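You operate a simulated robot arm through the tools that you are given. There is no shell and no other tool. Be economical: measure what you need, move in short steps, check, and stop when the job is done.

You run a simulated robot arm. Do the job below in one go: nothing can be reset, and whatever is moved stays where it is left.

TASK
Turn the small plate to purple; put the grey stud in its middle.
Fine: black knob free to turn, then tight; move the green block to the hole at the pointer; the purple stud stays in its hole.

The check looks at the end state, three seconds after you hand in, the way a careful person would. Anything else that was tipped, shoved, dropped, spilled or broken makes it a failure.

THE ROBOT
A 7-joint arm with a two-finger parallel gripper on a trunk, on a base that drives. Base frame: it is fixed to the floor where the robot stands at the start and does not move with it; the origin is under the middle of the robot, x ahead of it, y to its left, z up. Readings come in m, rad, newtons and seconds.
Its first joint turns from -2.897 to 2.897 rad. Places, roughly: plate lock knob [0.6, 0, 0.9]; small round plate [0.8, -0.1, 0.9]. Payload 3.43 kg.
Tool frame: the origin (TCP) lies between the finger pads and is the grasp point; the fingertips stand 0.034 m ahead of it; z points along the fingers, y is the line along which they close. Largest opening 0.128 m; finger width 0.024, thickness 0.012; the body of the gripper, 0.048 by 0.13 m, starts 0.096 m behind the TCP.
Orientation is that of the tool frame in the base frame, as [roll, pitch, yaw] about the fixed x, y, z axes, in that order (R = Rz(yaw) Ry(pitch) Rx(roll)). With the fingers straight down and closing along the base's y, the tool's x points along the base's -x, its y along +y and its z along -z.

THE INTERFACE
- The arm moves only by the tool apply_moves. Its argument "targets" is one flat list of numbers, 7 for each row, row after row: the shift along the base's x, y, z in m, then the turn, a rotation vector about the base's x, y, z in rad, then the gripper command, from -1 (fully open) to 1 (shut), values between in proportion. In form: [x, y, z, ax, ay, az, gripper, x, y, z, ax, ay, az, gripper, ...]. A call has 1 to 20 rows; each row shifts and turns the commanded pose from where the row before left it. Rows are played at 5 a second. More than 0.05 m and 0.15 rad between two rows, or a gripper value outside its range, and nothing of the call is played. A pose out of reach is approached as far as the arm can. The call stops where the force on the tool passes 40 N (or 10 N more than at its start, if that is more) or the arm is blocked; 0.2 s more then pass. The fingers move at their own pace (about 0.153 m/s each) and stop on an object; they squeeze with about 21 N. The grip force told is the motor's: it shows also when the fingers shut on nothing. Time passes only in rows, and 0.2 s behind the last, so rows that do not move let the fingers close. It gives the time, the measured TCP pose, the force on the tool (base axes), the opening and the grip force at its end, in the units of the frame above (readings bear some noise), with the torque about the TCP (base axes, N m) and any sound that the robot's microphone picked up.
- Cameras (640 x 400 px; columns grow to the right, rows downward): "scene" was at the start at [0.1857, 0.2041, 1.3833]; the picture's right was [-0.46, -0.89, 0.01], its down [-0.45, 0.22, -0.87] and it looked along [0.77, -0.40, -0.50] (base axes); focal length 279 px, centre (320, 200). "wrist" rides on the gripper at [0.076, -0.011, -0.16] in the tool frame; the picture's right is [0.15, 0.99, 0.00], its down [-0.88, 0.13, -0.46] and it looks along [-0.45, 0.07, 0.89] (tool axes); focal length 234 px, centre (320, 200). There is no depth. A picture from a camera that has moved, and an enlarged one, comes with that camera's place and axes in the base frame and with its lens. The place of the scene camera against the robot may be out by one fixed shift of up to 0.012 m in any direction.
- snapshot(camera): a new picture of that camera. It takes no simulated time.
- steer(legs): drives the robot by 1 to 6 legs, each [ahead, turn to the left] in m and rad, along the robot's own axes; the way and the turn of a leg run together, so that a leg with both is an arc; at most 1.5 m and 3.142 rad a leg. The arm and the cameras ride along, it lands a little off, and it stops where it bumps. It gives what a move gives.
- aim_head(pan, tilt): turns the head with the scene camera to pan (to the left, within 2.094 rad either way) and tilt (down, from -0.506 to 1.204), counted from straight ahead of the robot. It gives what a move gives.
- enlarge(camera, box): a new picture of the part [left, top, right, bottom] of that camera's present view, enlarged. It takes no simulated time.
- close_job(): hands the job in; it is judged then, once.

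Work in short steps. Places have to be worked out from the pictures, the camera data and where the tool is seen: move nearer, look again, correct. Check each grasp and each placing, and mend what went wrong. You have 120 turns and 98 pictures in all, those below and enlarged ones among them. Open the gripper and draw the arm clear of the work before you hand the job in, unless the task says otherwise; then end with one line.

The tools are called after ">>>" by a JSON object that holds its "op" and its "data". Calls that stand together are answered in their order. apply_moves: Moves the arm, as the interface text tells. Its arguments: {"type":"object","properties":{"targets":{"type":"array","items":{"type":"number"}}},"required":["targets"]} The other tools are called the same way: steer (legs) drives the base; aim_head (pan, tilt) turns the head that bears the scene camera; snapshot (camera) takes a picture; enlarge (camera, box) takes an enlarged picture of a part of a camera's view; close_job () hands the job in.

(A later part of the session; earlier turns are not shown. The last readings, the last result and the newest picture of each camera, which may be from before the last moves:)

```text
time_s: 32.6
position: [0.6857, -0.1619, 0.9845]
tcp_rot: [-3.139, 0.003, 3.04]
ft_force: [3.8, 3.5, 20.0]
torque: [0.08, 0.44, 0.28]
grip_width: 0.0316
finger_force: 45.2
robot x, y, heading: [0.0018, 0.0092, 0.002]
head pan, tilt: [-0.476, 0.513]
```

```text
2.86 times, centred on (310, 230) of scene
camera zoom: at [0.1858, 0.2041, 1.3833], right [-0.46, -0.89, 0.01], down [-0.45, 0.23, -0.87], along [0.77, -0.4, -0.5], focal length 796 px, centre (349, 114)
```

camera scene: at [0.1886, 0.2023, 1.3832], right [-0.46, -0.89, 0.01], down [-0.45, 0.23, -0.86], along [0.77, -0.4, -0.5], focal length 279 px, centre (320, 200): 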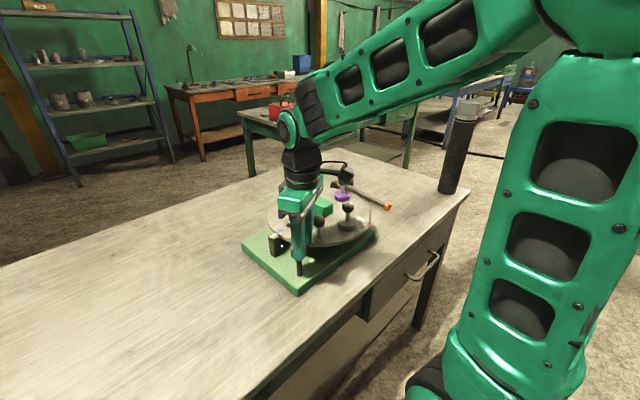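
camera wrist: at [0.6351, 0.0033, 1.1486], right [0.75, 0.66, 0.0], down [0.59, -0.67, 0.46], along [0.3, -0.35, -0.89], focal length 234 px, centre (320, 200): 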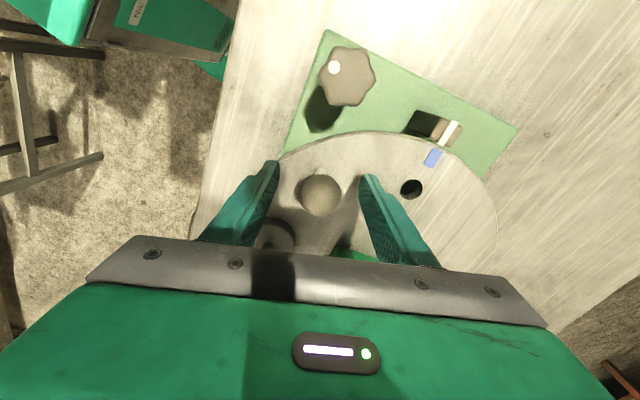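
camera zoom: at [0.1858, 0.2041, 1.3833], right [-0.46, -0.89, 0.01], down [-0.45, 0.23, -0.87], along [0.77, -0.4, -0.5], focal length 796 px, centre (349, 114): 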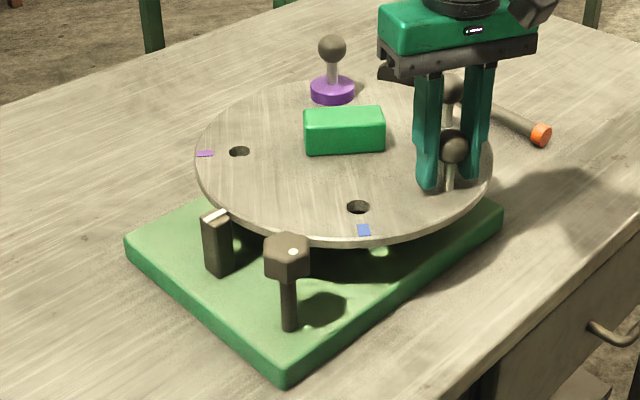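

Smooth. Next batch brings purple close to the pointer.

>>> {"op": "apply_moves", "data": {"targets": [0.0029, -0.0053, -0.0005, 0, 0, 0.05, 1, 0.003, -0.0053, 0, 0, 0, 0.05, 1, 0.0034, -0.005, 0, 0, 0, 0.05, 1, 0.0035, -0.0049, 0, 0, 0, 0.05, 1, 0.0039, -0.0047, 0, 0, 0, 0.05, 1, 0.0039, -0.0046, 0, 0, 0, 0.05, 1, 0.0044, -0.0042, 0, 0, 0, 0.05, 1, 0.0044, -0.0042, 0, 0, 0, 0.05, 1, 0.0047, -0.0037, 0, 0, 0, 0.05, 1, 0.0048, -0.0037, 0, 0, 0, 0.05, 1, 0.0051, -0.0033, 0, 0, 0, 0.05, 1, 0.0051, -0.0032, 0, 0, 0, 0.05, 1, 0, 0, 0, 0, 0, 0, 1]}}

>>> {"op": "enlarge", "data": {"camera": "scene", "box": [220, 160, 400, 300]}}

```text
time_s: 35.4
position: [0.7363, -0.2146, 0.9848]
tcp_rot: [-3.139, 0.001, -2.644]
ft_force: [-8.0, -18.2, 5.1]
torque: [-0.16, 0.6, -0.19]
grip_width: 0.0318
finger_force: 45.1
robot x, y, heading: [-0.0017, 0.0051, -0.004]
head pan, tilt: [-0.476, 0.513]
```

```text
2.86 times, centred on (310, 230) of scene
camera zoom: at [0.1858, 0.2031, 1.3835], right [-0.46, -0.89, 0.01], down [-0.45, 0.23, -0.87], along [0.77, -0.4, -0.5], focal length 796 px, centre (349, 114)
```

zoom: 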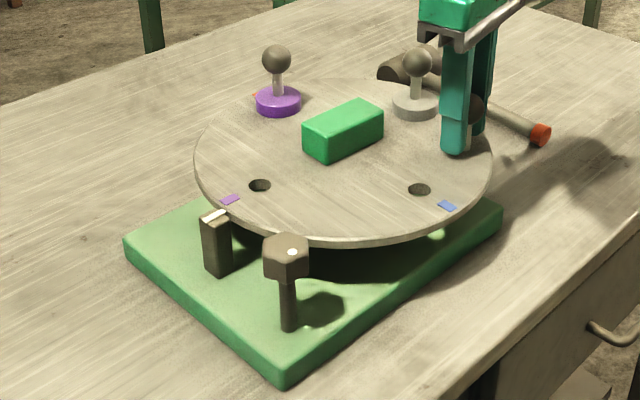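

Purple is nearly at the pointer. I zoom to measure the residual.

>>> {"op": "enlarge", "data": {"camera": "scene", "box": [265, 215, 325, 255]}}

```text
10.00 times, centred on (295, 235) of scene
camera zoom: at [0.1858, 0.2031, 1.3835], right [-0.46, -0.89, 0.01], down [-0.45, 0.23, -0.87], along [0.77, -0.4, -0.5], focal length 2787 px, centre (570, -150)
```

zoom: 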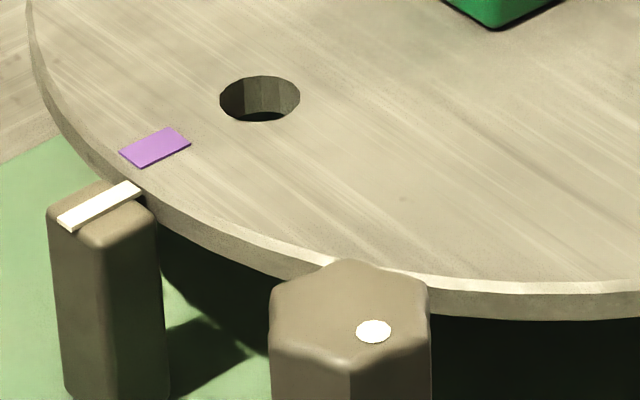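

Residual is ≈0.065 rad, matching the remaining arc to exactly 90°. I complete it and check again.

>>> {"op": "apply_moves", "data": {"targets": [0.0038, -0.0021, 0, 0, 0, 0.02, 1, 0.0038, -0.0019, 0, 0, 0, 0.02, 1, 0, 0, 0, 0, 0, 0, 1, 0, 0, 0, 0, 0, 0, 1]}}

>>> {"op": "enlarge", "data": {"camera": "scene", "box": [265, 215, 325, 255]}}

```text
time_s: 36.4
position: [0.744, -0.2181, 0.9842]
tcp_rot: [-3.136, 0.001, -2.605]
ft_force: [-3.4, -14.9, 27.2]
torque: [-0.07, 0.4, -0.25]
grip_width: 0.032
finger_force: 44.3
robot x, y, heading: [-0.0026, 0.0044, -0.001]
head pan, tilt: [-0.476, 0.513]
```

```text
10.00 times, centred on (295, 235) of scene
camera zoom: at [0.1852, 0.2034, 1.3835], right [-0.46, -0.89, 0.01], down [-0.45, 0.23, -0.87], along [0.77, -0.4, -0.5], focal length 2787 px, centre (570, -150)
```

zoom: 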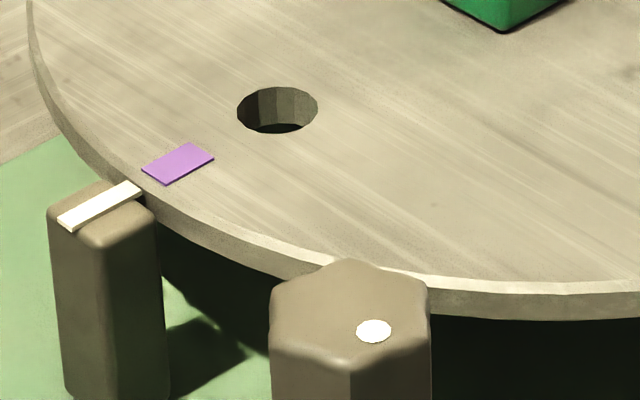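

Purple now lines up with the pointer. Release, lift straight up, and recheck.

>>> {"op": "apply_moves", "data": {"targets": [0, 0, 0, 0, 0, 0, 0.4, 0, 0, 0, 0, 0, 0, 0, 0, 0, 0, 0, 0, 0, 0, 0, 0, 0.04, 0, 0, 0, 0, 0, 0, 0.05, 0, 0, 0, 0, 0, 0, 0, 0, 0, 0, 0]}}

>>> {"op": "enlarge", "data": {"camera": "scene", "box": [265, 215, 325, 255]}}

```text
time_s: 37.8
position: [0.7455, -0.2186, 1.0774]
tcp_rot: [-3.141, -0.001, -2.603]
ft_force: [-0.4, -0.8, 0.4]
torque: [0.02, 0.02, 0.03]
grip_width: 0.0638
finger_force: 0.1
robot x, y, heading: [-0.0, 0.0094, -0.003]
head pan, tilt: [-0.476, 0.513]
```

```text
10.00 times, centred on (295, 235) of scene
camera zoom: at [0.1863, 0.2038, 1.3833], right [-0.46, -0.89, 0.01], down [-0.45, 0.23, -0.87], along [0.77, -0.4, -0.5], focal length 2787 px, centre (570, -150)
```

zoom: 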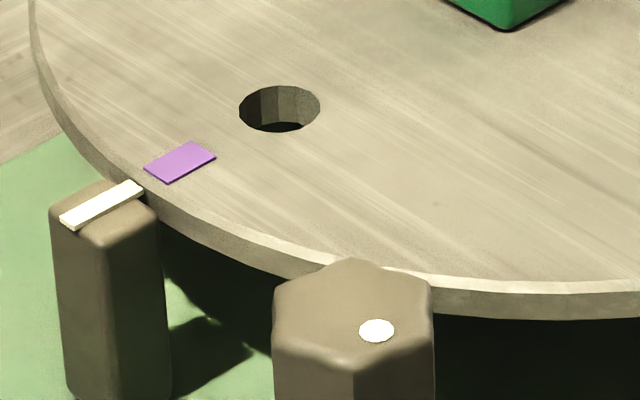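

Still aligned. Next, back to the hex knob to tighten it: move over it at safe height with the same yaw as when released.

>>> {"op": "apply_moves", "data": {"targets": [-0.0144, 0.0335, 0, 0, 0, -0.014, 0, -0.0144, 0.0335, 0, 0, 0, 0, 0, -0.0144, 0.0335, 0, 0, 0, 0, 0, -0.0144, 0.0335, 0, 0, 0, 0, 0, -0.0144, 0.0335, 0, 0, 0, 0, 0, -0.0144, 0.0335, 0, 0, 0, 0, 0.25, -0.0144, 0.0335, -0.02, 0, 0, 0, 0.25, 0, 0, -0.02, 0, 0, 0, 0.25, 0, 0, 0, 0, 0, 0, 0.25, 0, 0, 0, 0, 0, 0, 0.25]}}

>>> {"op": "enlarge", "data": {"camera": "wrist", "box": [200, 100, 440, 250]}}

```text
time_s: 40.0
position: [0.6421, 0.0157, 1.035]
tcp_rot: [-3.138, -0.002, -2.617]
ft_force: [0.6, -0.4, 0.1]
torque: [0.03, -0.03, 0.0]
grip_width: 0.0477
finger_force: 0.0
robot x, y, heading: [0.0001, 0.0066, -0.003]
head pan, tilt: [-0.476, 0.513]
```

```text
2.67 times, centred on (320, 175) of wrist
camera zoom: at [0.5817, -0.0321, 1.1944], right [-0.62, 0.78, 0.0], down [0.7, 0.56, 0.46], along [0.36, 0.28, -0.89], focal length 624 px, centre (320, 267)
```

zoom: 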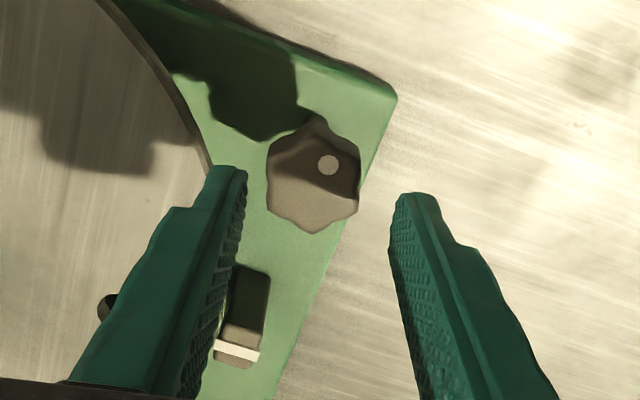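

Flats are aligned; the knob is ~3 mm off the finger midline. I correct and descend to z≈0.979.

>>> {"op": "apply_moves", "data": {"targets": [0.004, -0.001, -0.02, 0, 0, 0, 0.25, 0, 0, -0.015, 0, 0, 0, 0.25, 0, 0, 0, 0, 0, 0, 0.25, 0, 0, 0, 0, 0, 0, 0.25]}}

>>> {"op": "enlarge", "data": {"camera": "wrist", "box": [200, 100, 440, 250]}}

```text
time_s: 41.0
position: [0.6469, 0.0144, 0.9995]
tcp_rot: [-3.139, 0.0, -2.617]
ft_force: [-0.1, -0.6, 1.3]
torque: [-0.01, -0.02, 0.0]
grip_width: 0.0479
finger_force: 0.0
robot x, y, heading: [-0.0003, 0.0084, -0.004]
head pan, tilt: [-0.476, 0.513]
```

```text
2.67 times, centred on (320, 175) of wrist
camera zoom: at [0.5857, -0.0318, 1.1593], right [-0.62, 0.78, 0.0], down [0.7, 0.56, 0.46], along [0.36, 0.28, -0.89], focal length 624 px, centre (320, 267)
```

zoom: 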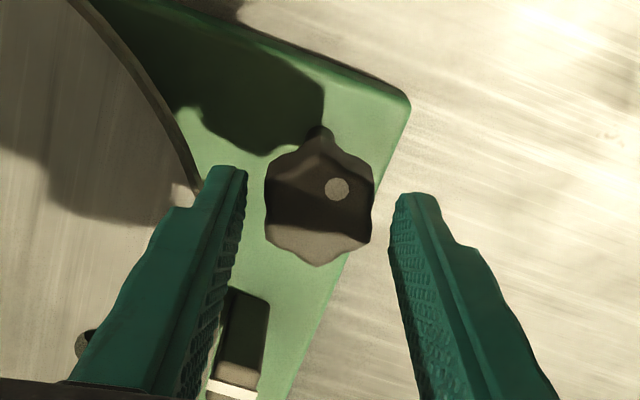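

Centred between the fingers now. Descend the last 2 cm and close.

>>> {"op": "apply_moves", "data": {"targets": [0, 0, -0.012, 0, 0, 0, 0.25, 0, 0, -0.012, 0, 0, 0, 0.25, 0, 0, 0, 0, 0, 0, 0.25, 0, 0, 0, 0, 0, 0, 1, 0, 0, 0, 0, 0, 0, 1, 0, 0, 0, 0, 0, 0, 1]}}

```text
time_s: 42.4
position: [0.6473, 0.0149, 0.975]
tcp_rot: [-3.137, 0.001, -2.618]
ft_force: [6.7, -11.0, -1.8]
torque: [-0.34, -0.3, -0.03]
grip_width: 0.0371
finger_force: 45.5
robot x, y, heading: [-0.0012, 0.0087, -0.001]
head pan, tilt: [-0.476, 0.513]
```

Gripped. Turning clockwise to tighten in small batches.

>>> {"op": "apply_moves", "data": {"targets": [0, 0, 0, 0, 0, -0.1, 1, 0, 0, 0, 0, 0, -0.1, 1, 0, 0, 0, 0, 0, -0.1, 1, 0, 0, 0, 0, 0, 0, 1]}}

```text
time_s: 43.4
position: [0.6467, 0.0146, 0.9753]
tcp_rot: [-3.138, -0.003, -2.917]
ft_force: [4.8, -6.0, -9.9]
torque: [0.02, -0.56, -0.03]
grip_width: 0.0375
finger_force: 44.9
robot x, y, heading: [-0.0066, 0.0073, -0.002]
head pan, tilt: [-0.476, 0.513]
```

>>> {"op": "apply_moves", "data": {"targets": [0, 0, 0, 0, 0, -0.1, 1, 0, 0, 0, 0, 0, -0.1, 1, 0, 0, 0, 0, 0, -0.1, 1, 0, 0, 0, 0, 0, 0, 1]}}

```text
time_s: 44.4
position: [0.6469, 0.0155, 0.9748]
tcp_rot: [-3.138, 0.001, 3.067]
ft_force: [1.5, -1.2, 4.8]
torque: [0.01, 0.35, -0.02]
grip_width: 0.0374
finger_force: 45.1
robot x, y, heading: [-0.0021, 0.0052, -0.003]
head pan, tilt: [-0.476, 0.513]
```

>>> {"op": "apply_moves", "data": {"targets": [0, 0, 0, 0, 0, -0.1, 1, 0, 0, 0, 0, 0, -0.1, 1, 0, 0, 0, 0, 0, -0.1, 1, 0, 0, 0, 0, 0, 0, 1]}}

>>> {"op": "apply_moves", "data": {"targets": [0, 0, 0, 0, 0, -0.1, 1, 0, 0, 0, 0, 0, -0.1, 1, 0, 0, 0, 0, 0, 0, 1]}}

```text
time_s: 45.4
position: [0.6473, 0.0168, 0.9762]
tcp_rot: [-3.138, 0.002, 2.767]
ft_force: [4.1, 6.4, 12.2]
torque: [0.26, 0.15, 0.03]
grip_width: 0.0371
finger_force: 44.7
robot x, y, heading: [-0.0002, 0.0081, 0.003]
head pan, tilt: [-0.476, 0.513]
```

```text
time_s: 46.2
position: [0.6452, 0.0169, 0.9752]
tcp_rot: [-3.141, 0.001, 2.566]
ft_force: [12.9, 12.0, 12.6]
torque: [0.24, -0.84, 0.08]
grip_width: 0.037
finger_force: 44.9
robot x, y, heading: [-0.0035, 0.0034, -0.003]
head pan, tilt: [-0.476, 0.513]
```

1.1 rad back. Following the side load slightly and continuing.

>>> {"op": "apply_moves", "data": {"targets": [0.001, 0.001, 0.0005, 0, 0, -0.1, 1, 0, 0, 0, 0, 0, -0.1, 1, 0, 0, 0, 0, 0, 0, 1]}}

>>> {"op": "apply_moves", "data": {"targets": [0, 0, 0, 0, 0, -0.08, 1, 0, 0, 0, 0, 0, 0, 1]}}

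>>> {"op": "enlarge", "data": {"camera": "wrist", "box": [200, 100, 440, 250]}}

```text
time_s: 47.0
position: [0.6462, 0.016, 0.9763]
tcp_rot: [-3.136, 0.002, 2.364]
ft_force: [18.8, 0.2, -9.6]
torque: [-0.19, -0.79, 0.0]
grip_width: 0.0372
finger_force: 45.1
robot x, y, heading: [-0.0007, 0.0092, -0.003]
head pan, tilt: [-0.476, 0.513]
```

```text
time_s: 47.6
position: [0.6468, 0.0163, 0.9744]
tcp_rot: [-3.136, 0.0, 2.288]
ft_force: [14.0, 3.6, -7.5]
torque: [0.13, -0.32, 0.64]
grip_width: 0.0371
finger_force: 44.7
robot x, y, heading: [-0.0021, 0.008, -0.001]
head pan, tilt: [-0.476, 0.513]
```

```text
2.67 times, centred on (320, 175) of wrist
camera zoom: at [0.589, 0.0676, 1.1351], right [0.65, 0.76, 0.0], down [0.68, -0.58, 0.45], along [0.34, -0.3, -0.89], focal length 624 px, centre (320, 267)
```

zoom: 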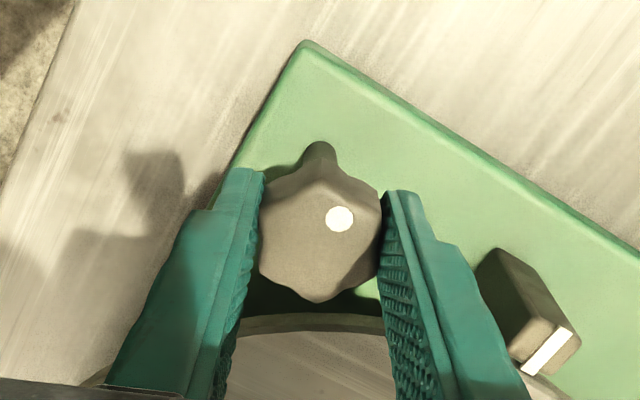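

Resisting torque has appeared (0.64 N·m) at the original tight angle. One more small nip to be sure.

>>> {"op": "apply_moves", "data": {"targets": [0, 0, 0, 0, 0, -0.04, 1, 0, 0, 0, 0, 0, -0.03, 1, 0, 0, 0, 0, 0, 0, 1]}}

```text
time_s: 48.4
position: [0.6455, 0.0179, 0.9755]
tcp_rot: [-3.136, -0.001, 2.219]
ft_force: [4.1, 17.0, -4.8]
torque: [0.79, 0.08, 0.84]
grip_width: 0.0374
finger_force: 45.4
robot x, y, heading: [-0.004, 0.0071, -0.0]
head pan, tilt: [-0.476, 0.513]
```

>>> {"op": "apply_moves", "data": {"targets": [0, 0, 0, 0, 0, -0.05, 1, 0, 0, 0, 0, 0, 0, 1]}}

>>> {"op": "enlarge", "data": {"camera": "wrist", "box": [200, 100, 440, 250]}}

```text
time_s: 49.0
position: [0.6468, 0.0174, 0.9758]
tcp_rot: [-3.138, 0.0, 2.167]
ft_force: [9.2, 18.5, -7.0]
torque: [0.61, -0.28, 0.77]
grip_width: 0.0374
finger_force: 45.7
robot x, y, heading: [-0.0038, 0.0094, 0.001]
head pan, tilt: [-0.476, 0.513]
```

```text
2.67 times, centred on (320, 175) of wrist
camera zoom: at [0.5951, 0.0745, 1.1351], right [0.74, 0.68, 0.0], down [0.6, -0.65, 0.46], along [0.31, -0.34, -0.89], focal length 624 px, centre (320, 267)
```

zoom: 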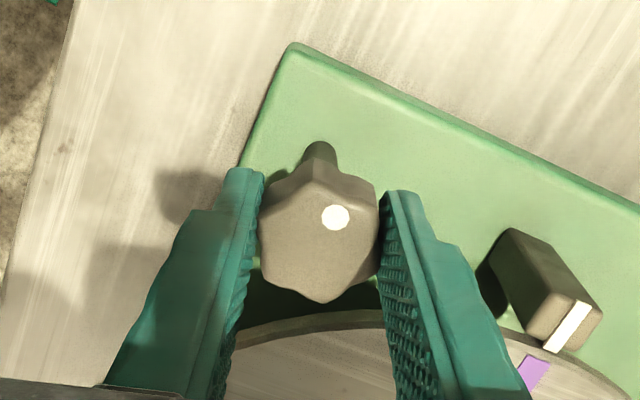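

The knob has stopped turning (fingers begin to slip round it): tight. Release and lift.

>>> {"op": "apply_moves", "data": {"targets": [0, 0, 0, 0, 0, 0, 0.2, 0, 0, 0, 0, 0, 0, -0.1, 0, 0, 0.02, 0, 0, 0, -0.1, 0, 0, 0.04, 0, 0, 0, -0.1, 0, 0, 0.05, 0, 0, 0, -0.1, 0, 0, 0, 0, 0, 0, -0.1]}}

>>> {"op": "snapshot", "data": {"camera": "wrist"}}

>>> {"op": "enlarge", "data": {"camera": "scene", "box": [220, 160, 400, 300]}}

```text
time_s: 50.4
position: [0.6482, 0.0157, 1.0861]
tcp_rot: [-3.139, 0.0, 2.166]
ft_force: [-0.1, 0.2, 0.8]
torque: [0.0, 0.0, 0.0]
grip_width: 0.0706
finger_force: 0.0
robot x, y, heading: [-0.0032, 0.0102, -0.002]
head pan, tilt: [-0.476, 0.513]
```

```text
53 pictures are left
camera wrist: at [0.595, 0.073, 1.2454], right [0.74, 0.68, 0.0], down [0.6, -0.65, 0.46], along [0.3, -0.34, -0.89], focal length 234 px, centre (320, 200)
```

wrist: 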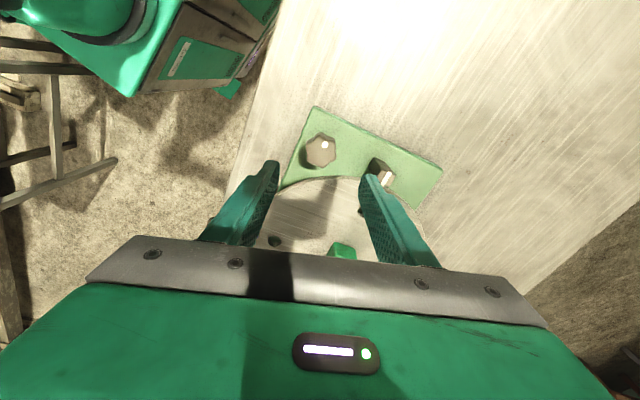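

```text
2.86 times, centred on (310, 230) of scene
camera zoom: at [0.1863, 0.2038, 1.3833], right [-0.46, -0.89, 0.01], down [-0.45, 0.23, -0.87], along [0.77, -0.4, -0.5], focal length 796 px, centre (349, 114)
```

zoom: 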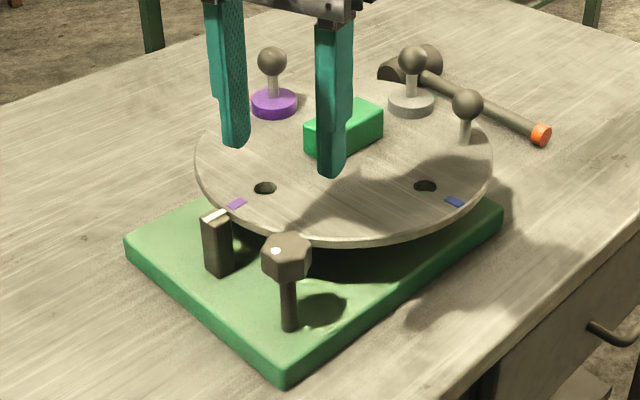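

Knob is back at its tight orientation, purple still at the pointer. Next I move above the green block to measure its pose.

>>> {"op": "apply_moves", "data": {"targets": [0.015, -0.02, 0.02, 0, 0, -0.07, -0.4, 0.02, -0.02, 0.02, 0, 0, -0.07, -0.4, 0.02, -0.02, 0.01, 0, 0, -0.07, -0.4, 0.02, -0.02, 0, 0, 0, -0.07, -0.4, 0.02, -0.02, 0, 0, 0, -0.07, -0.4, 0.015, -0.02, 0, 0, 0, 0, -0.4, 0, 0, 0, 0, 0, 0, -0.4, 0, 0, 0, 0, 0, 0, -0.4]}}

>>> {"op": "snapshot", "data": {"camera": "wrist"}}

```text
time_s: 52.2
position: [0.7573, -0.104, 1.1344]
tcp_rot: [-3.136, 0.001, 1.816]
ft_force: [-0.2, -0.2, 0.2]
torque: [0.01, 0.01, 0.01]
grip_width: 0.0894
finger_force: 0.1
robot x, y, heading: [-0.0035, 0.0042, -0.003]
head pan, tilt: [-0.476, 0.513]
```

```text
51 pictures are left
camera wrist: at [0.7283, -0.0327, 1.295], right [0.92, 0.38, 0.0], down [0.34, -0.82, 0.46], along [0.17, -0.42, -0.89], focal length 234 px, centre (320, 200)
```

wrist: 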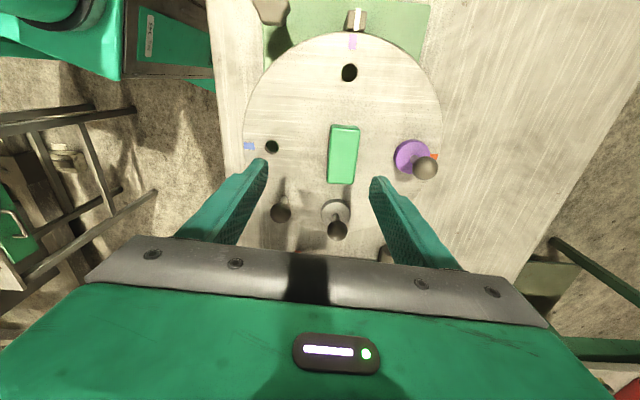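

>>> {"op": "enlarge", "data": {"camera": "wrist", "box": [240, 20, 440, 220]}}

```text
2.00 times, centred on (340, 120) of wrist
camera zoom: at [0.7283, -0.0327, 1.295], right [0.92, 0.38, 0.0], down [0.34, -0.82, 0.46], along [0.17, -0.42, -0.89], focal length 468 px, centre (280, 360)
```

zoom: 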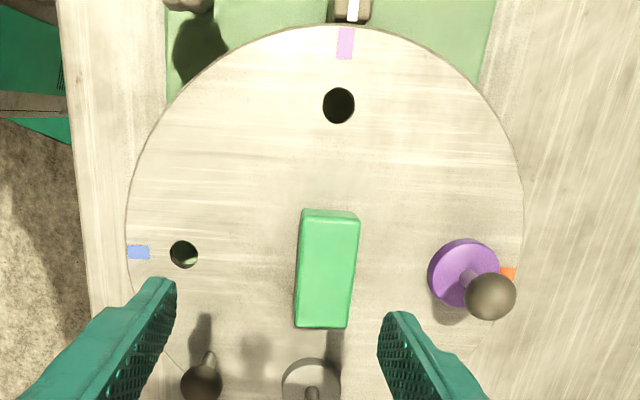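

Block: centre ≈(0.793,-0.109), long axis ≈110° (radial to pointer), ~77×37 mm. Pointer hole ≈(0.760,-0.009). I align over the block and lower partway.

>>> {"op": "apply_moves", "data": {"targets": [0.012, -0.002, -0.02, 0, 0, 0.058, -0.1, 0.012, -0.002, -0.03, 0, 0, 0.058, -0.1, 0.012, -0.001, -0.03, 0, 0, 0, -0.1, 0, 0, -0.02, 0, 0, 0, -0.1, 0, 0, 0, 0, 0, 0, -0.1, 0, 0, 0, 0, 0, 0, -0.1]}}

>>> {"op": "enlarge", "data": {"camera": "wrist", "box": [200, 60, 440, 260]}}

>>> {"op": "enlarge", "data": {"camera": "scene", "box": [220, 150, 400, 290]}}

```text
time_s: 53.6
position: [0.7945, -0.1096, 1.0334]
tcp_rot: [-3.136, 0.0, 1.932]
ft_force: [-0.6, 0.3, -0.2]
torque: [0.0, -0.01, -0.01]
grip_width: 0.0704
finger_force: 0.1
robot x, y, heading: [-0.0032, 0.0045, -0.004]
head pan, tilt: [-0.476, 0.513]
```

```text
2.00 times, centred on (320, 160) of wrist
camera zoom: at [0.7572, -0.0425, 1.1942], right [0.87, 0.49, 0.0], down [0.44, -0.78, 0.46], along [0.22, -0.4, -0.89], focal length 468 px, centre (320, 280)
```

zoom: 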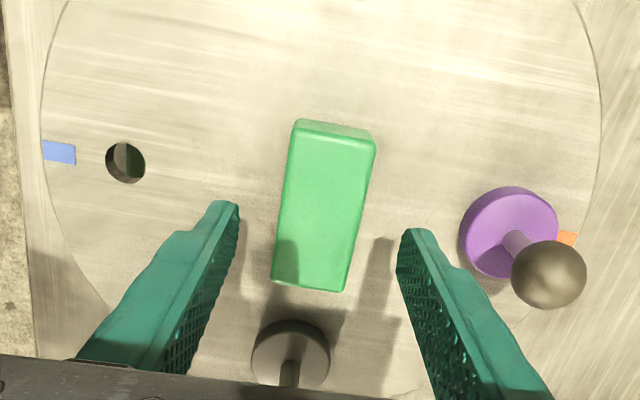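

```text
2.86 times, centred on (310, 220) of scene
camera zoom: at [0.1863, 0.2038, 1.3833], right [-0.46, -0.89, 0.01], down [-0.45, 0.23, -0.87], along [0.77, -0.4, -0.5], focal length 796 px, centre (349, 143)
```

zoom: 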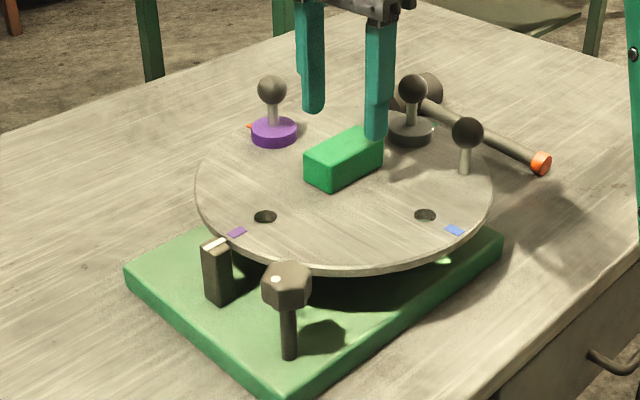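

Block axis 110°, gripper perpendicular to it, centred. Descend to z≈0.985 and close.

>>> {"op": "apply_moves", "data": {"targets": [0, -0.001, -0.025, 0, 0, 0, -0.1, 0, 0, -0.023, 0, 0, 0, -0.1, 0, 0, 0, 0, 0, 0, -0.1, 0, 0, 0, 0, 0, 0, 0.25, 0, 0, 0, 0, 0, 0, 0.6, 0, 0, 0, 0, 0, 0, 0.6]}}

>>> {"op": "enlarge", "data": {"camera": "scene", "box": [220, 150, 400, 290]}}

```text
time_s: 55.0
position: [0.7943, -0.1118, 0.9872]
tcp_rot: [-3.135, 0.002, 1.932]
ft_force: [1.5, 0.1, -0.3]
torque: [-0.02, -0.09, -0.3]
grip_width: 0.0401
finger_force: 21.3
robot x, y, heading: [-0.0019, 0.006, -0.002]
head pan, tilt: [-0.476, 0.513]
```

```text
2.86 times, centred on (310, 220) of scene
camera zoom: at [0.1864, 0.2038, 1.3833], right [-0.46, -0.89, 0.01], down [-0.45, 0.23, -0.87], along [0.77, -0.4, -0.5], focal length 796 px, centre (349, 143)
```

zoom: 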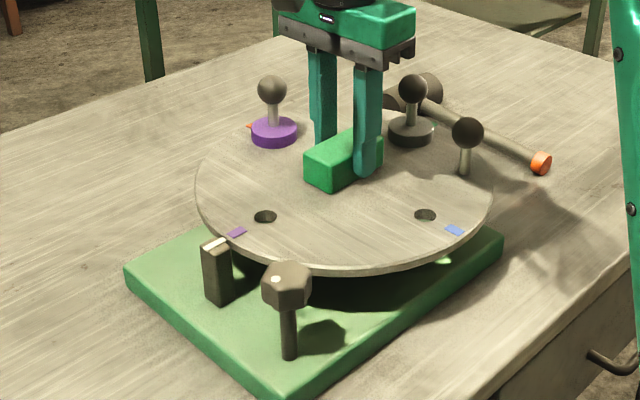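

Gripped at 40 mm. Firm up and lift gently, to see the underside and the middle hole.

>>> {"op": "apply_moves", "data": {"targets": [0, 0, 0, 0, 0, 0, 1, 0, 0, 0.01, 0, 0, 0, 1, 0, 0, 0.02, 0, 0, 0, 1, 0, 0, 0.02, 0, 0, 0, 1, 0, 0, 0, 0, 0, 0, 1]}}

>>> {"op": "enlarge", "data": {"camera": "scene", "box": [220, 140, 400, 280]}}

```text
time_s: 56.2
position: [0.7927, -0.1082, 1.0377]
tcp_rot: [-3.136, 0.0, 1.933]
ft_force: [-0.1, 0.4, -4.2]
torque: [-0.01, -0.03, 0.01]
grip_width: 0.0398
finger_force: 21.0
robot x, y, heading: [-0.0006, 0.0092, -0.004]
head pan, tilt: [-0.476, 0.513]
```

```text
2.86 times, centred on (310, 210) of scene
camera zoom: at [0.1865, 0.2038, 1.3833], right [-0.46, -0.89, 0.01], down [-0.45, 0.23, -0.87], along [0.77, -0.4, -0.5], focal length 796 px, centre (349, 171)
```

zoom: 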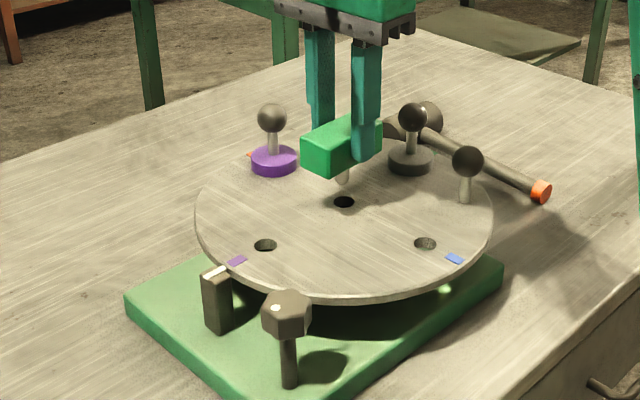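

The block has a pin underneath that fits the holes. The hole offset is ≈(-0.035,+0.100); I carry it over above the pointer hole.

>>> {"op": "apply_moves", "data": {"targets": [0, 0, 0.01, 0, 0, 0, 1, -0.0087, 0.0251, 0, 0, 0, 0, 1, -0.0087, 0.0251, 0, 0, 0, 0, 1, -0.0087, 0.0251, 0, 0, 0, 0, 1, -0.0086, 0.025, 0, 0, 0, 0, 1, 0, 0, 0, 0, 0, 0, 1, 0, 0, 0, 0, 0, 0, 1]}}

>>> {"op": "enlarge", "data": {"camera": "scene", "box": [240, 170, 370, 270]}}

>>> {"op": "snapshot", "data": {"camera": "wrist"}}

```text
time_s: 57.8
position: [0.7585, -0.0109, 1.0439]
tcp_rot: [-3.137, 0.0, 1.933]
ft_force: [0.0, -1.0, -3.7]
torque: [0.02, -0.03, 0.02]
grip_width: 0.0396
finger_force: 20.6
robot x, y, heading: [-0.0017, 0.0056, -0.003]
head pan, tilt: [-0.476, 0.513]
```

```text
4.00 times, centred on (305, 220) of scene
camera zoom: at [0.1864, 0.2038, 1.3833], right [-0.46, -0.89, 0.01], down [-0.45, 0.23, -0.87], along [0.77, -0.4, -0.5], focal length 1115 px, centre (380, 120)
```

zoom: 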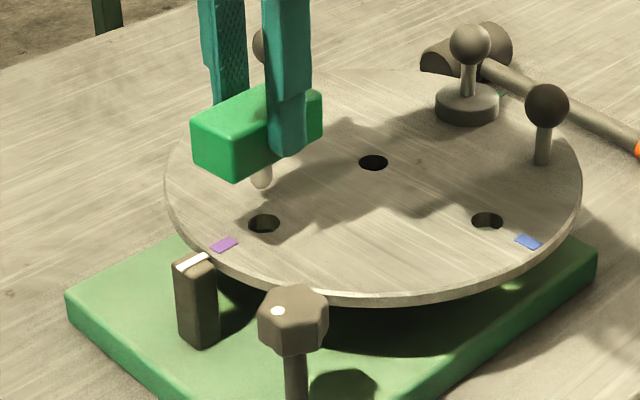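

```text
44 pictures are left
camera wrist: at [0.7218, 0.0561, 1.205], right [0.87, 0.49, 0.0], down [0.44, -0.78, 0.46], along [0.22, -0.4, -0.89], focal length 234 px, centre (320, 200)
```

wrist: 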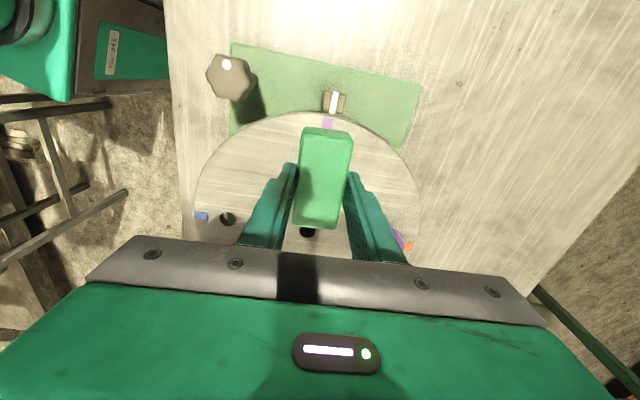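

Pin looks laterally in line with the hole. I lower to just above the plate and zoom in.

>>> {"op": "apply_moves", "data": {"targets": [0, 0, -0.012, 0, 0, 0, 1, 0, 0, -0.012, 0, 0, 0, 1, 0, 0, 0, 0, 0, 0, 1, 0, 0, 0, 0, 0, 0, 1]}}

>>> {"op": "enlarge", "data": {"camera": "scene", "box": [270, 200, 330, 240]}}

```text
time_s: 58.8
position: [0.7579, -0.0099, 1.0223]
tcp_rot: [-3.136, -0.001, 1.933]
ft_force: [0.4, 0.0, -4.3]
torque: [0.01, 0.01, 0.0]
grip_width: 0.0401
finger_force: 20.5
robot x, y, heading: [-0.0022, 0.0107, -0.004]
head pan, tilt: [-0.476, 0.513]
```

```text
10.00 times, centred on (300, 220) of scene
camera zoom: at [0.1864, 0.2038, 1.3833], right [-0.46, -0.89, 0.01], down [-0.45, 0.23, -0.87], along [0.77, -0.4, -0.5], focal length 2787 px, centre (520, 0)
```

zoom: 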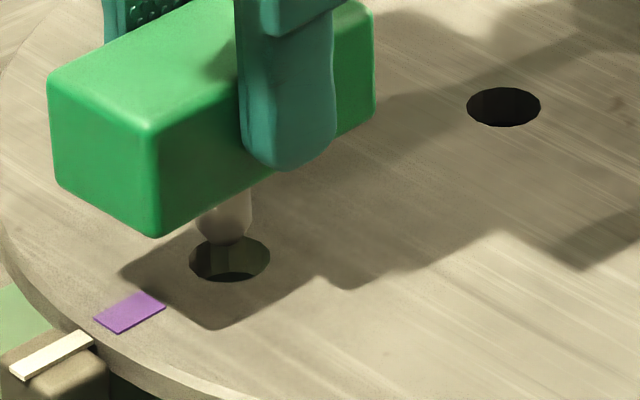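

Pin Ø≈14 mm, hole Ø≈22 mm; it's ~2 mm to the left in view. I correct by (-1,-1.7) mm and lower.

>>> {"op": "apply_moves", "data": {"targets": [-0.001, -0.0017, -0.006, 0, 0, 0, 1, 0, 0, -0.008, 0, 0, 0, 1, 0, 0, 0, 0, 0, 0, 1]}}

>>> {"op": "enlarge", "data": {"camera": "scene", "box": [270, 200, 330, 240]}}

```text
time_s: 59.6
position: [0.7592, -0.0117, 1.0085]
tcp_rot: [-3.137, 0.0, 1.933]
ft_force: [-0.3, 0.0, -5.0]
torque: [-0.03, 0.0, 0.02]
grip_width: 0.0397
finger_force: 20.8
robot x, y, heading: [0.0, 0.0077, 0.001]
head pan, tilt: [-0.476, 0.513]
```

```text
10.00 times, centred on (300, 220) of scene
camera zoom: at [0.1864, 0.2038, 1.3833], right [-0.46, -0.89, 0.01], down [-0.45, 0.23, -0.87], along [0.77, -0.4, -0.5], focal length 2787 px, centre (520, 0)
```

zoom: 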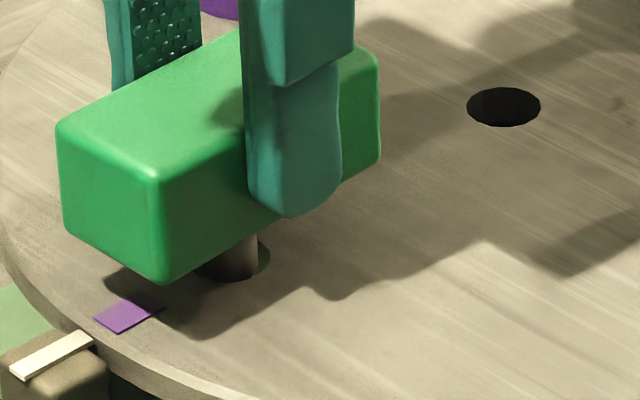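

The pin is entering the hole with no contact force. Lower the remaining ~21 mm.

>>> {"op": "apply_moves", "data": {"targets": [0, 0, -0.007, 0, 0, 0, 1, 0, 0, -0.007, 0, 0, 0, 1, 0, 0, -0.005, 0, 0, 0, 1, 0, 0, 0, 0, 0, 0, 1]}}

>>> {"op": "enlarge", "data": {"camera": "scene", "box": [270, 200, 330, 240]}}

```text
time_s: 60.6
position: [0.7567, -0.0105, 0.9915]
tcp_rot: [-3.135, 0.001, 1.933]
ft_force: [0.3, 0.6, -4.6]
torque: [0.0, 0.0, 0.02]
grip_width: 0.0398
finger_force: 21.2
robot x, y, heading: [-0.0005, 0.0028, -0.004]
head pan, tilt: [-0.476, 0.513]
```

```text
10.00 times, centred on (300, 220) of scene
camera zoom: at [0.1864, 0.2038, 1.3833], right [-0.46, -0.89, 0.01], down [-0.45, 0.23, -0.87], along [0.77, -0.4, -0.5], focal length 2787 px, centre (520, 0)
```

zoom: 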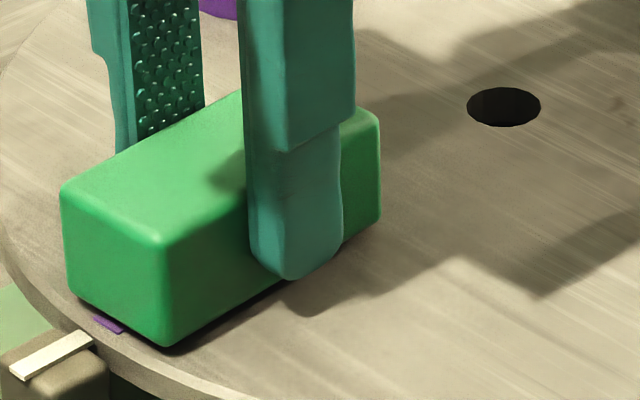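

Only a few mm remain; lowering until contact.

>>> {"op": "apply_moves", "data": {"targets": [0, 0, -0.003, 0, 0, 0, 1, 0, 0, -0.002, 0, 0, 0, 1, 0, 0, 0, 0, 0, 0, 1]}}

```text
time_s: 61.4
position: [0.7588, -0.0108, 0.9861]
tcp_rot: [-3.141, 0.002, 1.932]
ft_force: [23.7, -2.9, 15.5]
torque: [0.05, -0.87, 0.15]
grip_width: 0.0398
finger_force: 20.9
robot x, y, heading: [-0.0021, 0.0091, -0.005]
head pan, tilt: [-0.476, 0.513]
```

Contact (Fz +20 N). Release with small opening, then rise straight up and check.

>>> {"op": "apply_moves", "data": {"targets": [0, 0, 0.0005, 0, 0, 0, 0.3, 0, 0, 0, 0, 0, 0, 0, 0, 0, 0, 0, 0, 0, 0, 0, 0, 0.03, 0, 0, 0, 0, 0, 0, 0.04, 0, 0, 0, 0, 0, 0, 0.04, 0, 0, 0, 0, 0, 0, 0, 0, 0, 0, 0]}}

>>> {"op": "enlarge", "data": {"camera": "scene", "box": [220, 150, 400, 290]}}

>>> {"op": "snapshot", "data": {"camera": "wrist"}}

```text
time_s: 63.0
position: [0.7575, -0.0122, 1.0995]
tcp_rot: [-3.136, 0.0, 1.932]
ft_force: [0.7, -0.3, 0.2]
torque: [0.02, 0.0, -0.01]
grip_width: 0.0641
finger_force: 0.1
robot x, y, heading: [-0.0008, 0.0071, -0.001]
head pan, tilt: [-0.476, 0.513]
```

```text
2.86 times, centred on (310, 220) of scene
camera zoom: at [0.1863, 0.2038, 1.3833], right [-0.46, -0.89, 0.01], down [-0.45, 0.23, -0.87], along [0.77, -0.4, -0.5], focal length 796 px, centre (349, 143)
```

zoom: 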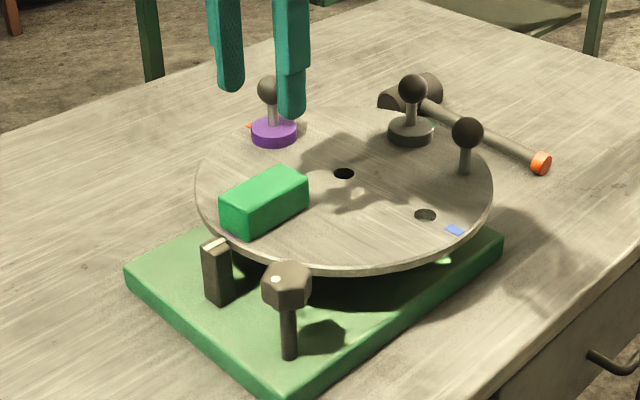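

```text
39 pictures are left
camera wrist: at [0.7207, 0.0554, 1.258], right [0.87, 0.49, -0.01], down [0.44, -0.78, 0.46], along [0.22, -0.4, -0.89], focal length 234 px, centre (320, 200)
```

wrist: 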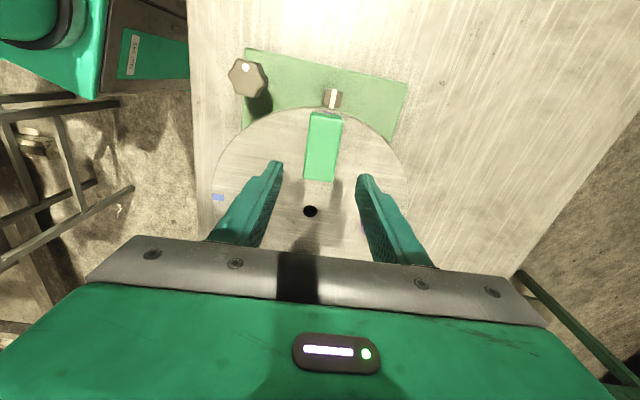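

Block is seated at the pointer. Next I move to view the grey stud, expected near (0.827,-0.21).

>>> {"op": "apply_moves", "data": {"targets": [0.01, -0.031, 0.004, 0, 0, 0, 0, 0.01, -0.031, 0.004, 0, 0, 0, 0, 0.01, -0.031, 0.004, 0, 0, 0, 0, 0.01, -0.031, 0, 0, 0, 0, 0, 0.01, -0.031, 0, 0, 0, 0, 0, 0, 0, 0, 0, 0, 0, 0, 0, 0, 0, 0, 0, 0, 0]}}

>>> {"op": "enlarge", "data": {"camera": "wrist", "box": [200, 60, 440, 260]}}

```text
time_s: 64.6
position: [0.8096, -0.168, 1.1066]
tcp_rot: [-3.137, 0.002, 1.932]
ft_force: [0.5, 0.6, -0.4]
torque: [0.02, -0.02, 0.01]
grip_width: 0.0639
finger_force: 0.1
robot x, y, heading: [-0.0016, 0.009, -0.003]
head pan, tilt: [-0.476, 0.513]
```

```text
2.00 times, centred on (320, 160) of wrist
camera zoom: at [0.7727, -0.0999, 1.2665], right [0.87, 0.49, -0.01], down [0.44, -0.78, 0.46], along [0.22, -0.4, -0.89], focal length 468 px, centre (320, 280)
```

zoom: 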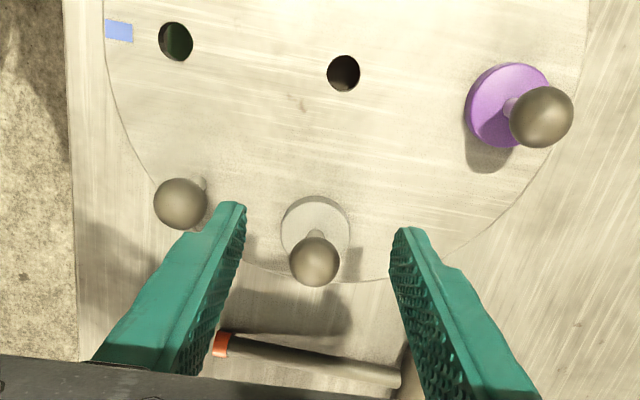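

Middle hole at (0.7935,-0.109); grey stud at ≈(0.827,-0.209), ball centre z≈1.00. Move above it, lower partway and check.

>>> {"op": "apply_moves", "data": {"targets": [0.009, -0.021, 0, 0, 0, 0, 0, 0.0085, -0.02, 0, 0, 0, 0, 0, 0, 0, -0.03, 0, 0, 0, 0, 0, 0, -0.025, 0, 0, 0, 0, 0, 0, 0, 0, 0, 0, 0, 0, 0, 0, 0, 0, 0, 0]}}

>>> {"op": "enlarge", "data": {"camera": "wrist", "box": [200, 60, 440, 260]}}

>>> {"op": "enlarge", "data": {"camera": "scene", "box": [270, 140, 420, 250]}}

```text
time_s: 66.0
position: [0.8255, -0.2065, 1.0517]
tcp_rot: [-3.136, -0.002, 1.931]
ft_force: [0.6, 0.1, 0.0]
torque: [-0.01, 0.01, 0.01]
grip_width: 0.064
finger_force: 0.1
robot x, y, heading: [-0.0024, 0.0069, -0.002]
head pan, tilt: [-0.476, 0.513]
```

```text
2.00 times, centred on (320, 160) of wrist
camera zoom: at [0.7889, -0.138, 1.2123], right [0.87, 0.49, 0.0], down [0.44, -0.78, 0.46], along [0.22, -0.4, -0.89], focal length 468 px, centre (320, 280)
```

zoom: 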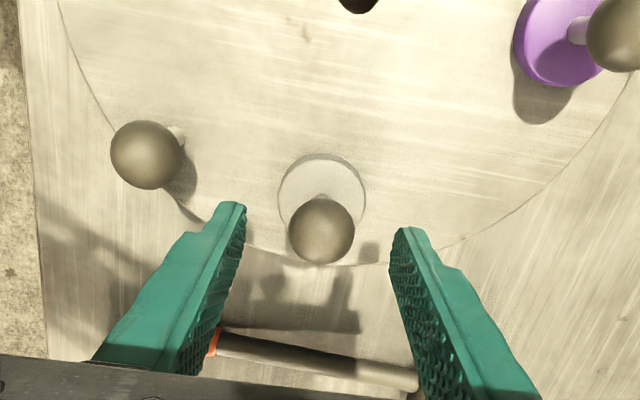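

```text
3.64 times, centred on (345, 195) of scene
camera zoom: at [0.1863, 0.2038, 1.3833], right [-0.46, -0.89, 0.01], down [-0.45, 0.23, -0.87], along [0.77, -0.4, -0.5], focal length 1013 px, centre (229, 218)
```

zoom: 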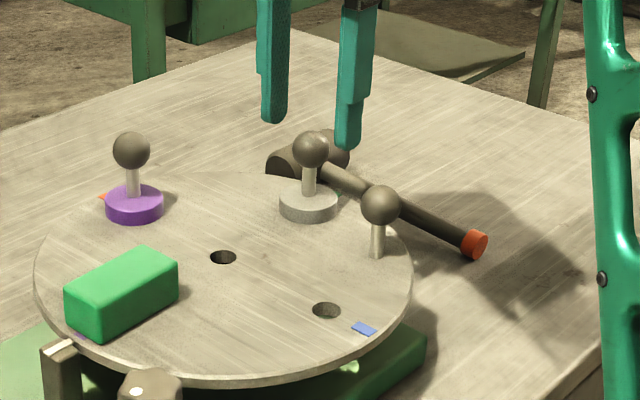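

Ball at (0.8285,-0.2095). Correct 3 mm, descend to z≈0.996, then close.

>>> {"op": "apply_moves", "data": {"targets": [0.003, -0.003, -0.02, 0, 0, 0, 0, 0, 0, -0.02, 0, 0, 0, 0, 0, 0, -0.015, 0, 0, 0, 0, 0, 0, 0, 0, 0, 0, 0, 0, 0, 0, 0, 0, 0, 0]}}

>>> {"op": "enlarge", "data": {"camera": "wrist", "box": [200, 60, 440, 260]}}

>>> {"op": "enlarge", "data": {"camera": "scene", "box": [270, 140, 420, 250]}}

```text
time_s: 67.2
position: [0.8282, -0.2085, 0.9958]
tcp_rot: [-3.138, -0.001, 1.933]
ft_force: [0.5, 0.7, -0.8]
torque: [-0.01, -0.02, -0.01]
grip_width: 0.0641
finger_force: 0.1
robot x, y, heading: [-0.0001, 0.0087, -0.004]
head pan, tilt: [-0.476, 0.513]
```

```text
2.00 times, centred on (320, 160) of wrist
camera zoom: at [0.7909, -0.1411, 1.1559], right [0.87, 0.49, 0.0], down [0.44, -0.78, 0.46], along [0.22, -0.4, -0.89], focal length 468 px, centre (320, 280)
```

zoom: 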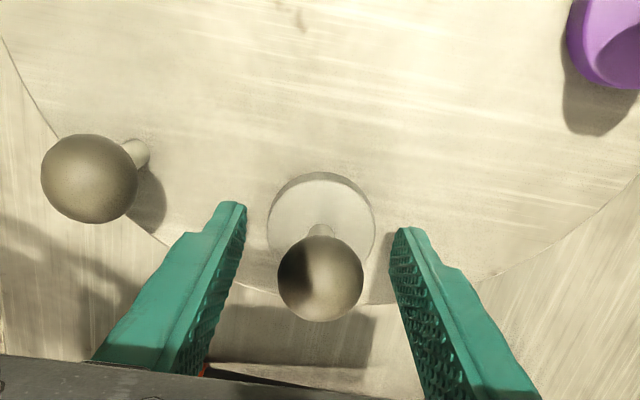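

```text
3.64 times, centred on (345, 195) of scene
camera zoom: at [0.1863, 0.2038, 1.3833], right [-0.46, -0.89, 0.01], down [-0.45, 0.23, -0.87], along [0.77, -0.4, -0.5], focal length 1013 px, centre (229, 218)
```

zoom: 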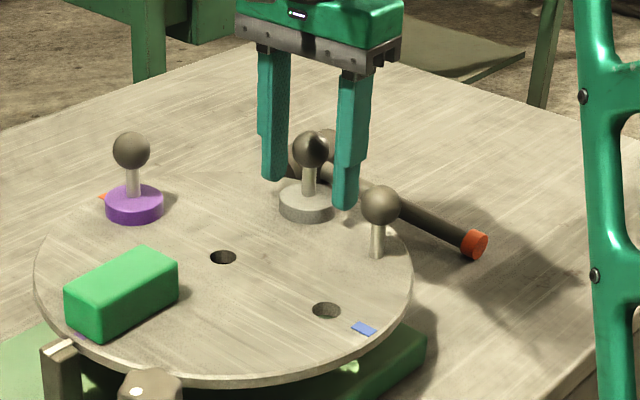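

Ball is centred between the pads, clear of the neighbours. Close and lift gently.

>>> {"op": "apply_moves", "data": {"targets": [0, 0, 0, 0, 0, 0, 0.4, 0, 0, 0, 0, 0, 0, 0.8, 0, 0, 0, 0, 0, 0, 1, 0, 0, 0, 0, 0, 0, 1]}}

>>> {"op": "apply_moves", "data": {"targets": [0, 0, 0.01, 0, 0, 0, 1, 0, 0, 0.015, 0, 0, 0, 1, 0, 0, 0.02, 0, 0, 0, 1, 0, 0, 0.015, 0, 0, 0, 1, 0, 0, 0, 0, 0, 0, 1]}}

>>> {"op": "enlarge", "data": {"camera": "scene", "box": [270, 130, 420, 240]}}

```text
time_s: 68.2
position: [0.8277, -0.2082, 0.9969]
tcp_rot: [-3.136, 0.0, 1.931]
ft_force: [2.5, -0.5, 0.0]
torque: [-0.01, 0.01, -0.03]
grip_width: 0.0312
finger_force: 21.0
robot x, y, heading: [0.0009, 0.0065, -0.002]
head pan, tilt: [-0.476, 0.513]
```

```text
time_s: 69.4
position: [0.8264, -0.2088, 1.0576]
tcp_rot: [-3.135, -0.001, 1.934]
ft_force: [0.3, -0.8, -1.9]
torque: [-0.01, 0.04, -0.05]
grip_width: 0.0313
finger_force: 20.6
robot x, y, heading: [-0.0025, 0.0049, -0.003]
head pan, tilt: [-0.476, 0.513]
```

```text
3.64 times, centred on (345, 185) of scene
camera zoom: at [0.1864, 0.2037, 1.3833], right [-0.46, -0.89, 0.01], down [-0.45, 0.23, -0.87], along [0.77, -0.4, -0.5], focal length 1013 px, centre (229, 254)
```

zoom: 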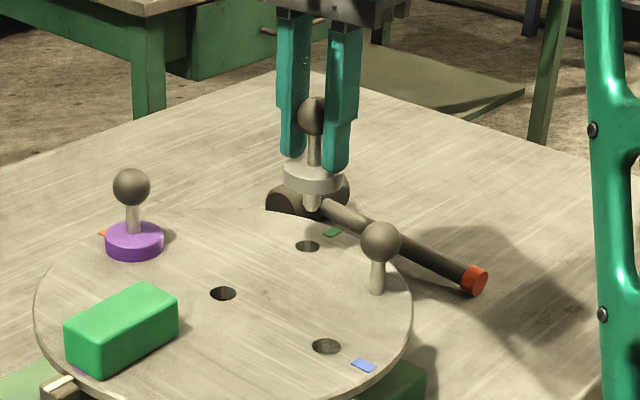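

Lifted cleanly and hanging vertical. Carry to above the middle hole.

>>> {"op": "apply_moves", "data": {"targets": [-0.007, 0.02, 0, 0, 0, 0, 1, -0.007, 0.02, 0, 0, 0, 0, 1, -0.007, 0.02, 0, 0, 0, 0, 1, -0.007, 0.02, 0, 0, 0, 0, 1, -0.006, 0.02, 0, 0, 0, 0, 1, 0, 0, -0.015, 0, 0, 0, 1, 0, 0, -0.01, 0, 0, 0, 1, 0, 0, 0, 0, 0, 0, 1, 0, 0, 0, 0, 0, 0, 1]}}

>>> {"op": "enlarge", "data": {"camera": "scene", "box": [285, 175, 375, 235]}}

```text
time_s: 71.4
position: [0.7933, -0.1092, 1.0345]
tcp_rot: [-3.136, 0.0, 1.931]
ft_force: [0.4, 0.2, -1.3]
torque: [0.0, -0.07, 0.0]
grip_width: 0.031
finger_force: 20.5
robot x, y, heading: [-0.0021, 0.0075, -0.001]
head pan, tilt: [-0.476, 0.513]
```

```text
6.67 times, centred on (330, 205) of scene
camera zoom: at [0.1863, 0.2038, 1.3833], right [-0.46, -0.89, 0.01], down [-0.45, 0.23, -0.87], along [0.77, -0.4, -0.5], focal length 1858 px, centre (253, 167)
```

zoom: 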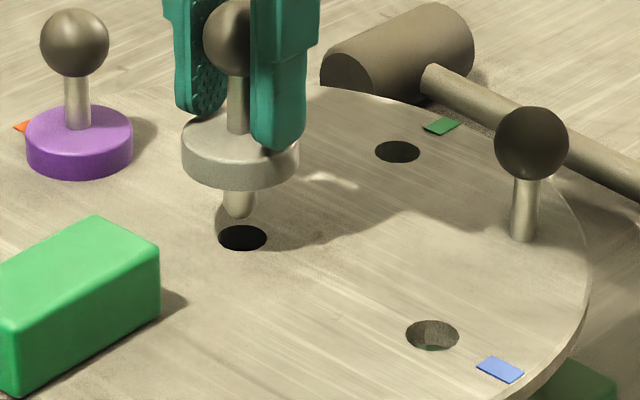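

Pin is ~2.5 mm left of the hole in view. Correct and lower in steps.

>>> {"op": "apply_moves", "data": {"targets": [-0.0018, -0.0018, -0.003, 0, 0, 0, 1, 0, 0, -0.006, 0, 0, 0, 1, 0, 0, -0.005, 0, 0, 0, 1, 0, 0, 0, 0, 0, 0, 1]}}

>>> {"op": "enlarge", "data": {"camera": "scene", "box": [285, 175, 375, 235]}}

```text
time_s: 72.4
position: [0.7921, -0.1111, 1.0186]
tcp_rot: [-3.136, 0.001, 1.932]
ft_force: [-0.4, 0.9, -1.6]
torque: [0.01, -0.01, 0.01]
grip_width: 0.0311
finger_force: 20.4
robot x, y, heading: [-0.0045, 0.0063, 0.004]
head pan, tilt: [-0.476, 0.513]
```

```text
6.67 times, centred on (330, 205) of scene
camera zoom: at [0.1864, 0.2038, 1.3833], right [-0.46, -0.89, 0.01], down [-0.45, 0.23, -0.87], along [0.77, -0.4, -0.5], focal length 1858 px, centre (253, 167)
```

zoom: 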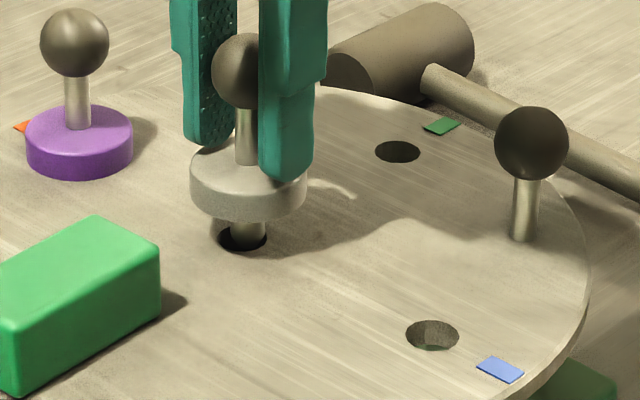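

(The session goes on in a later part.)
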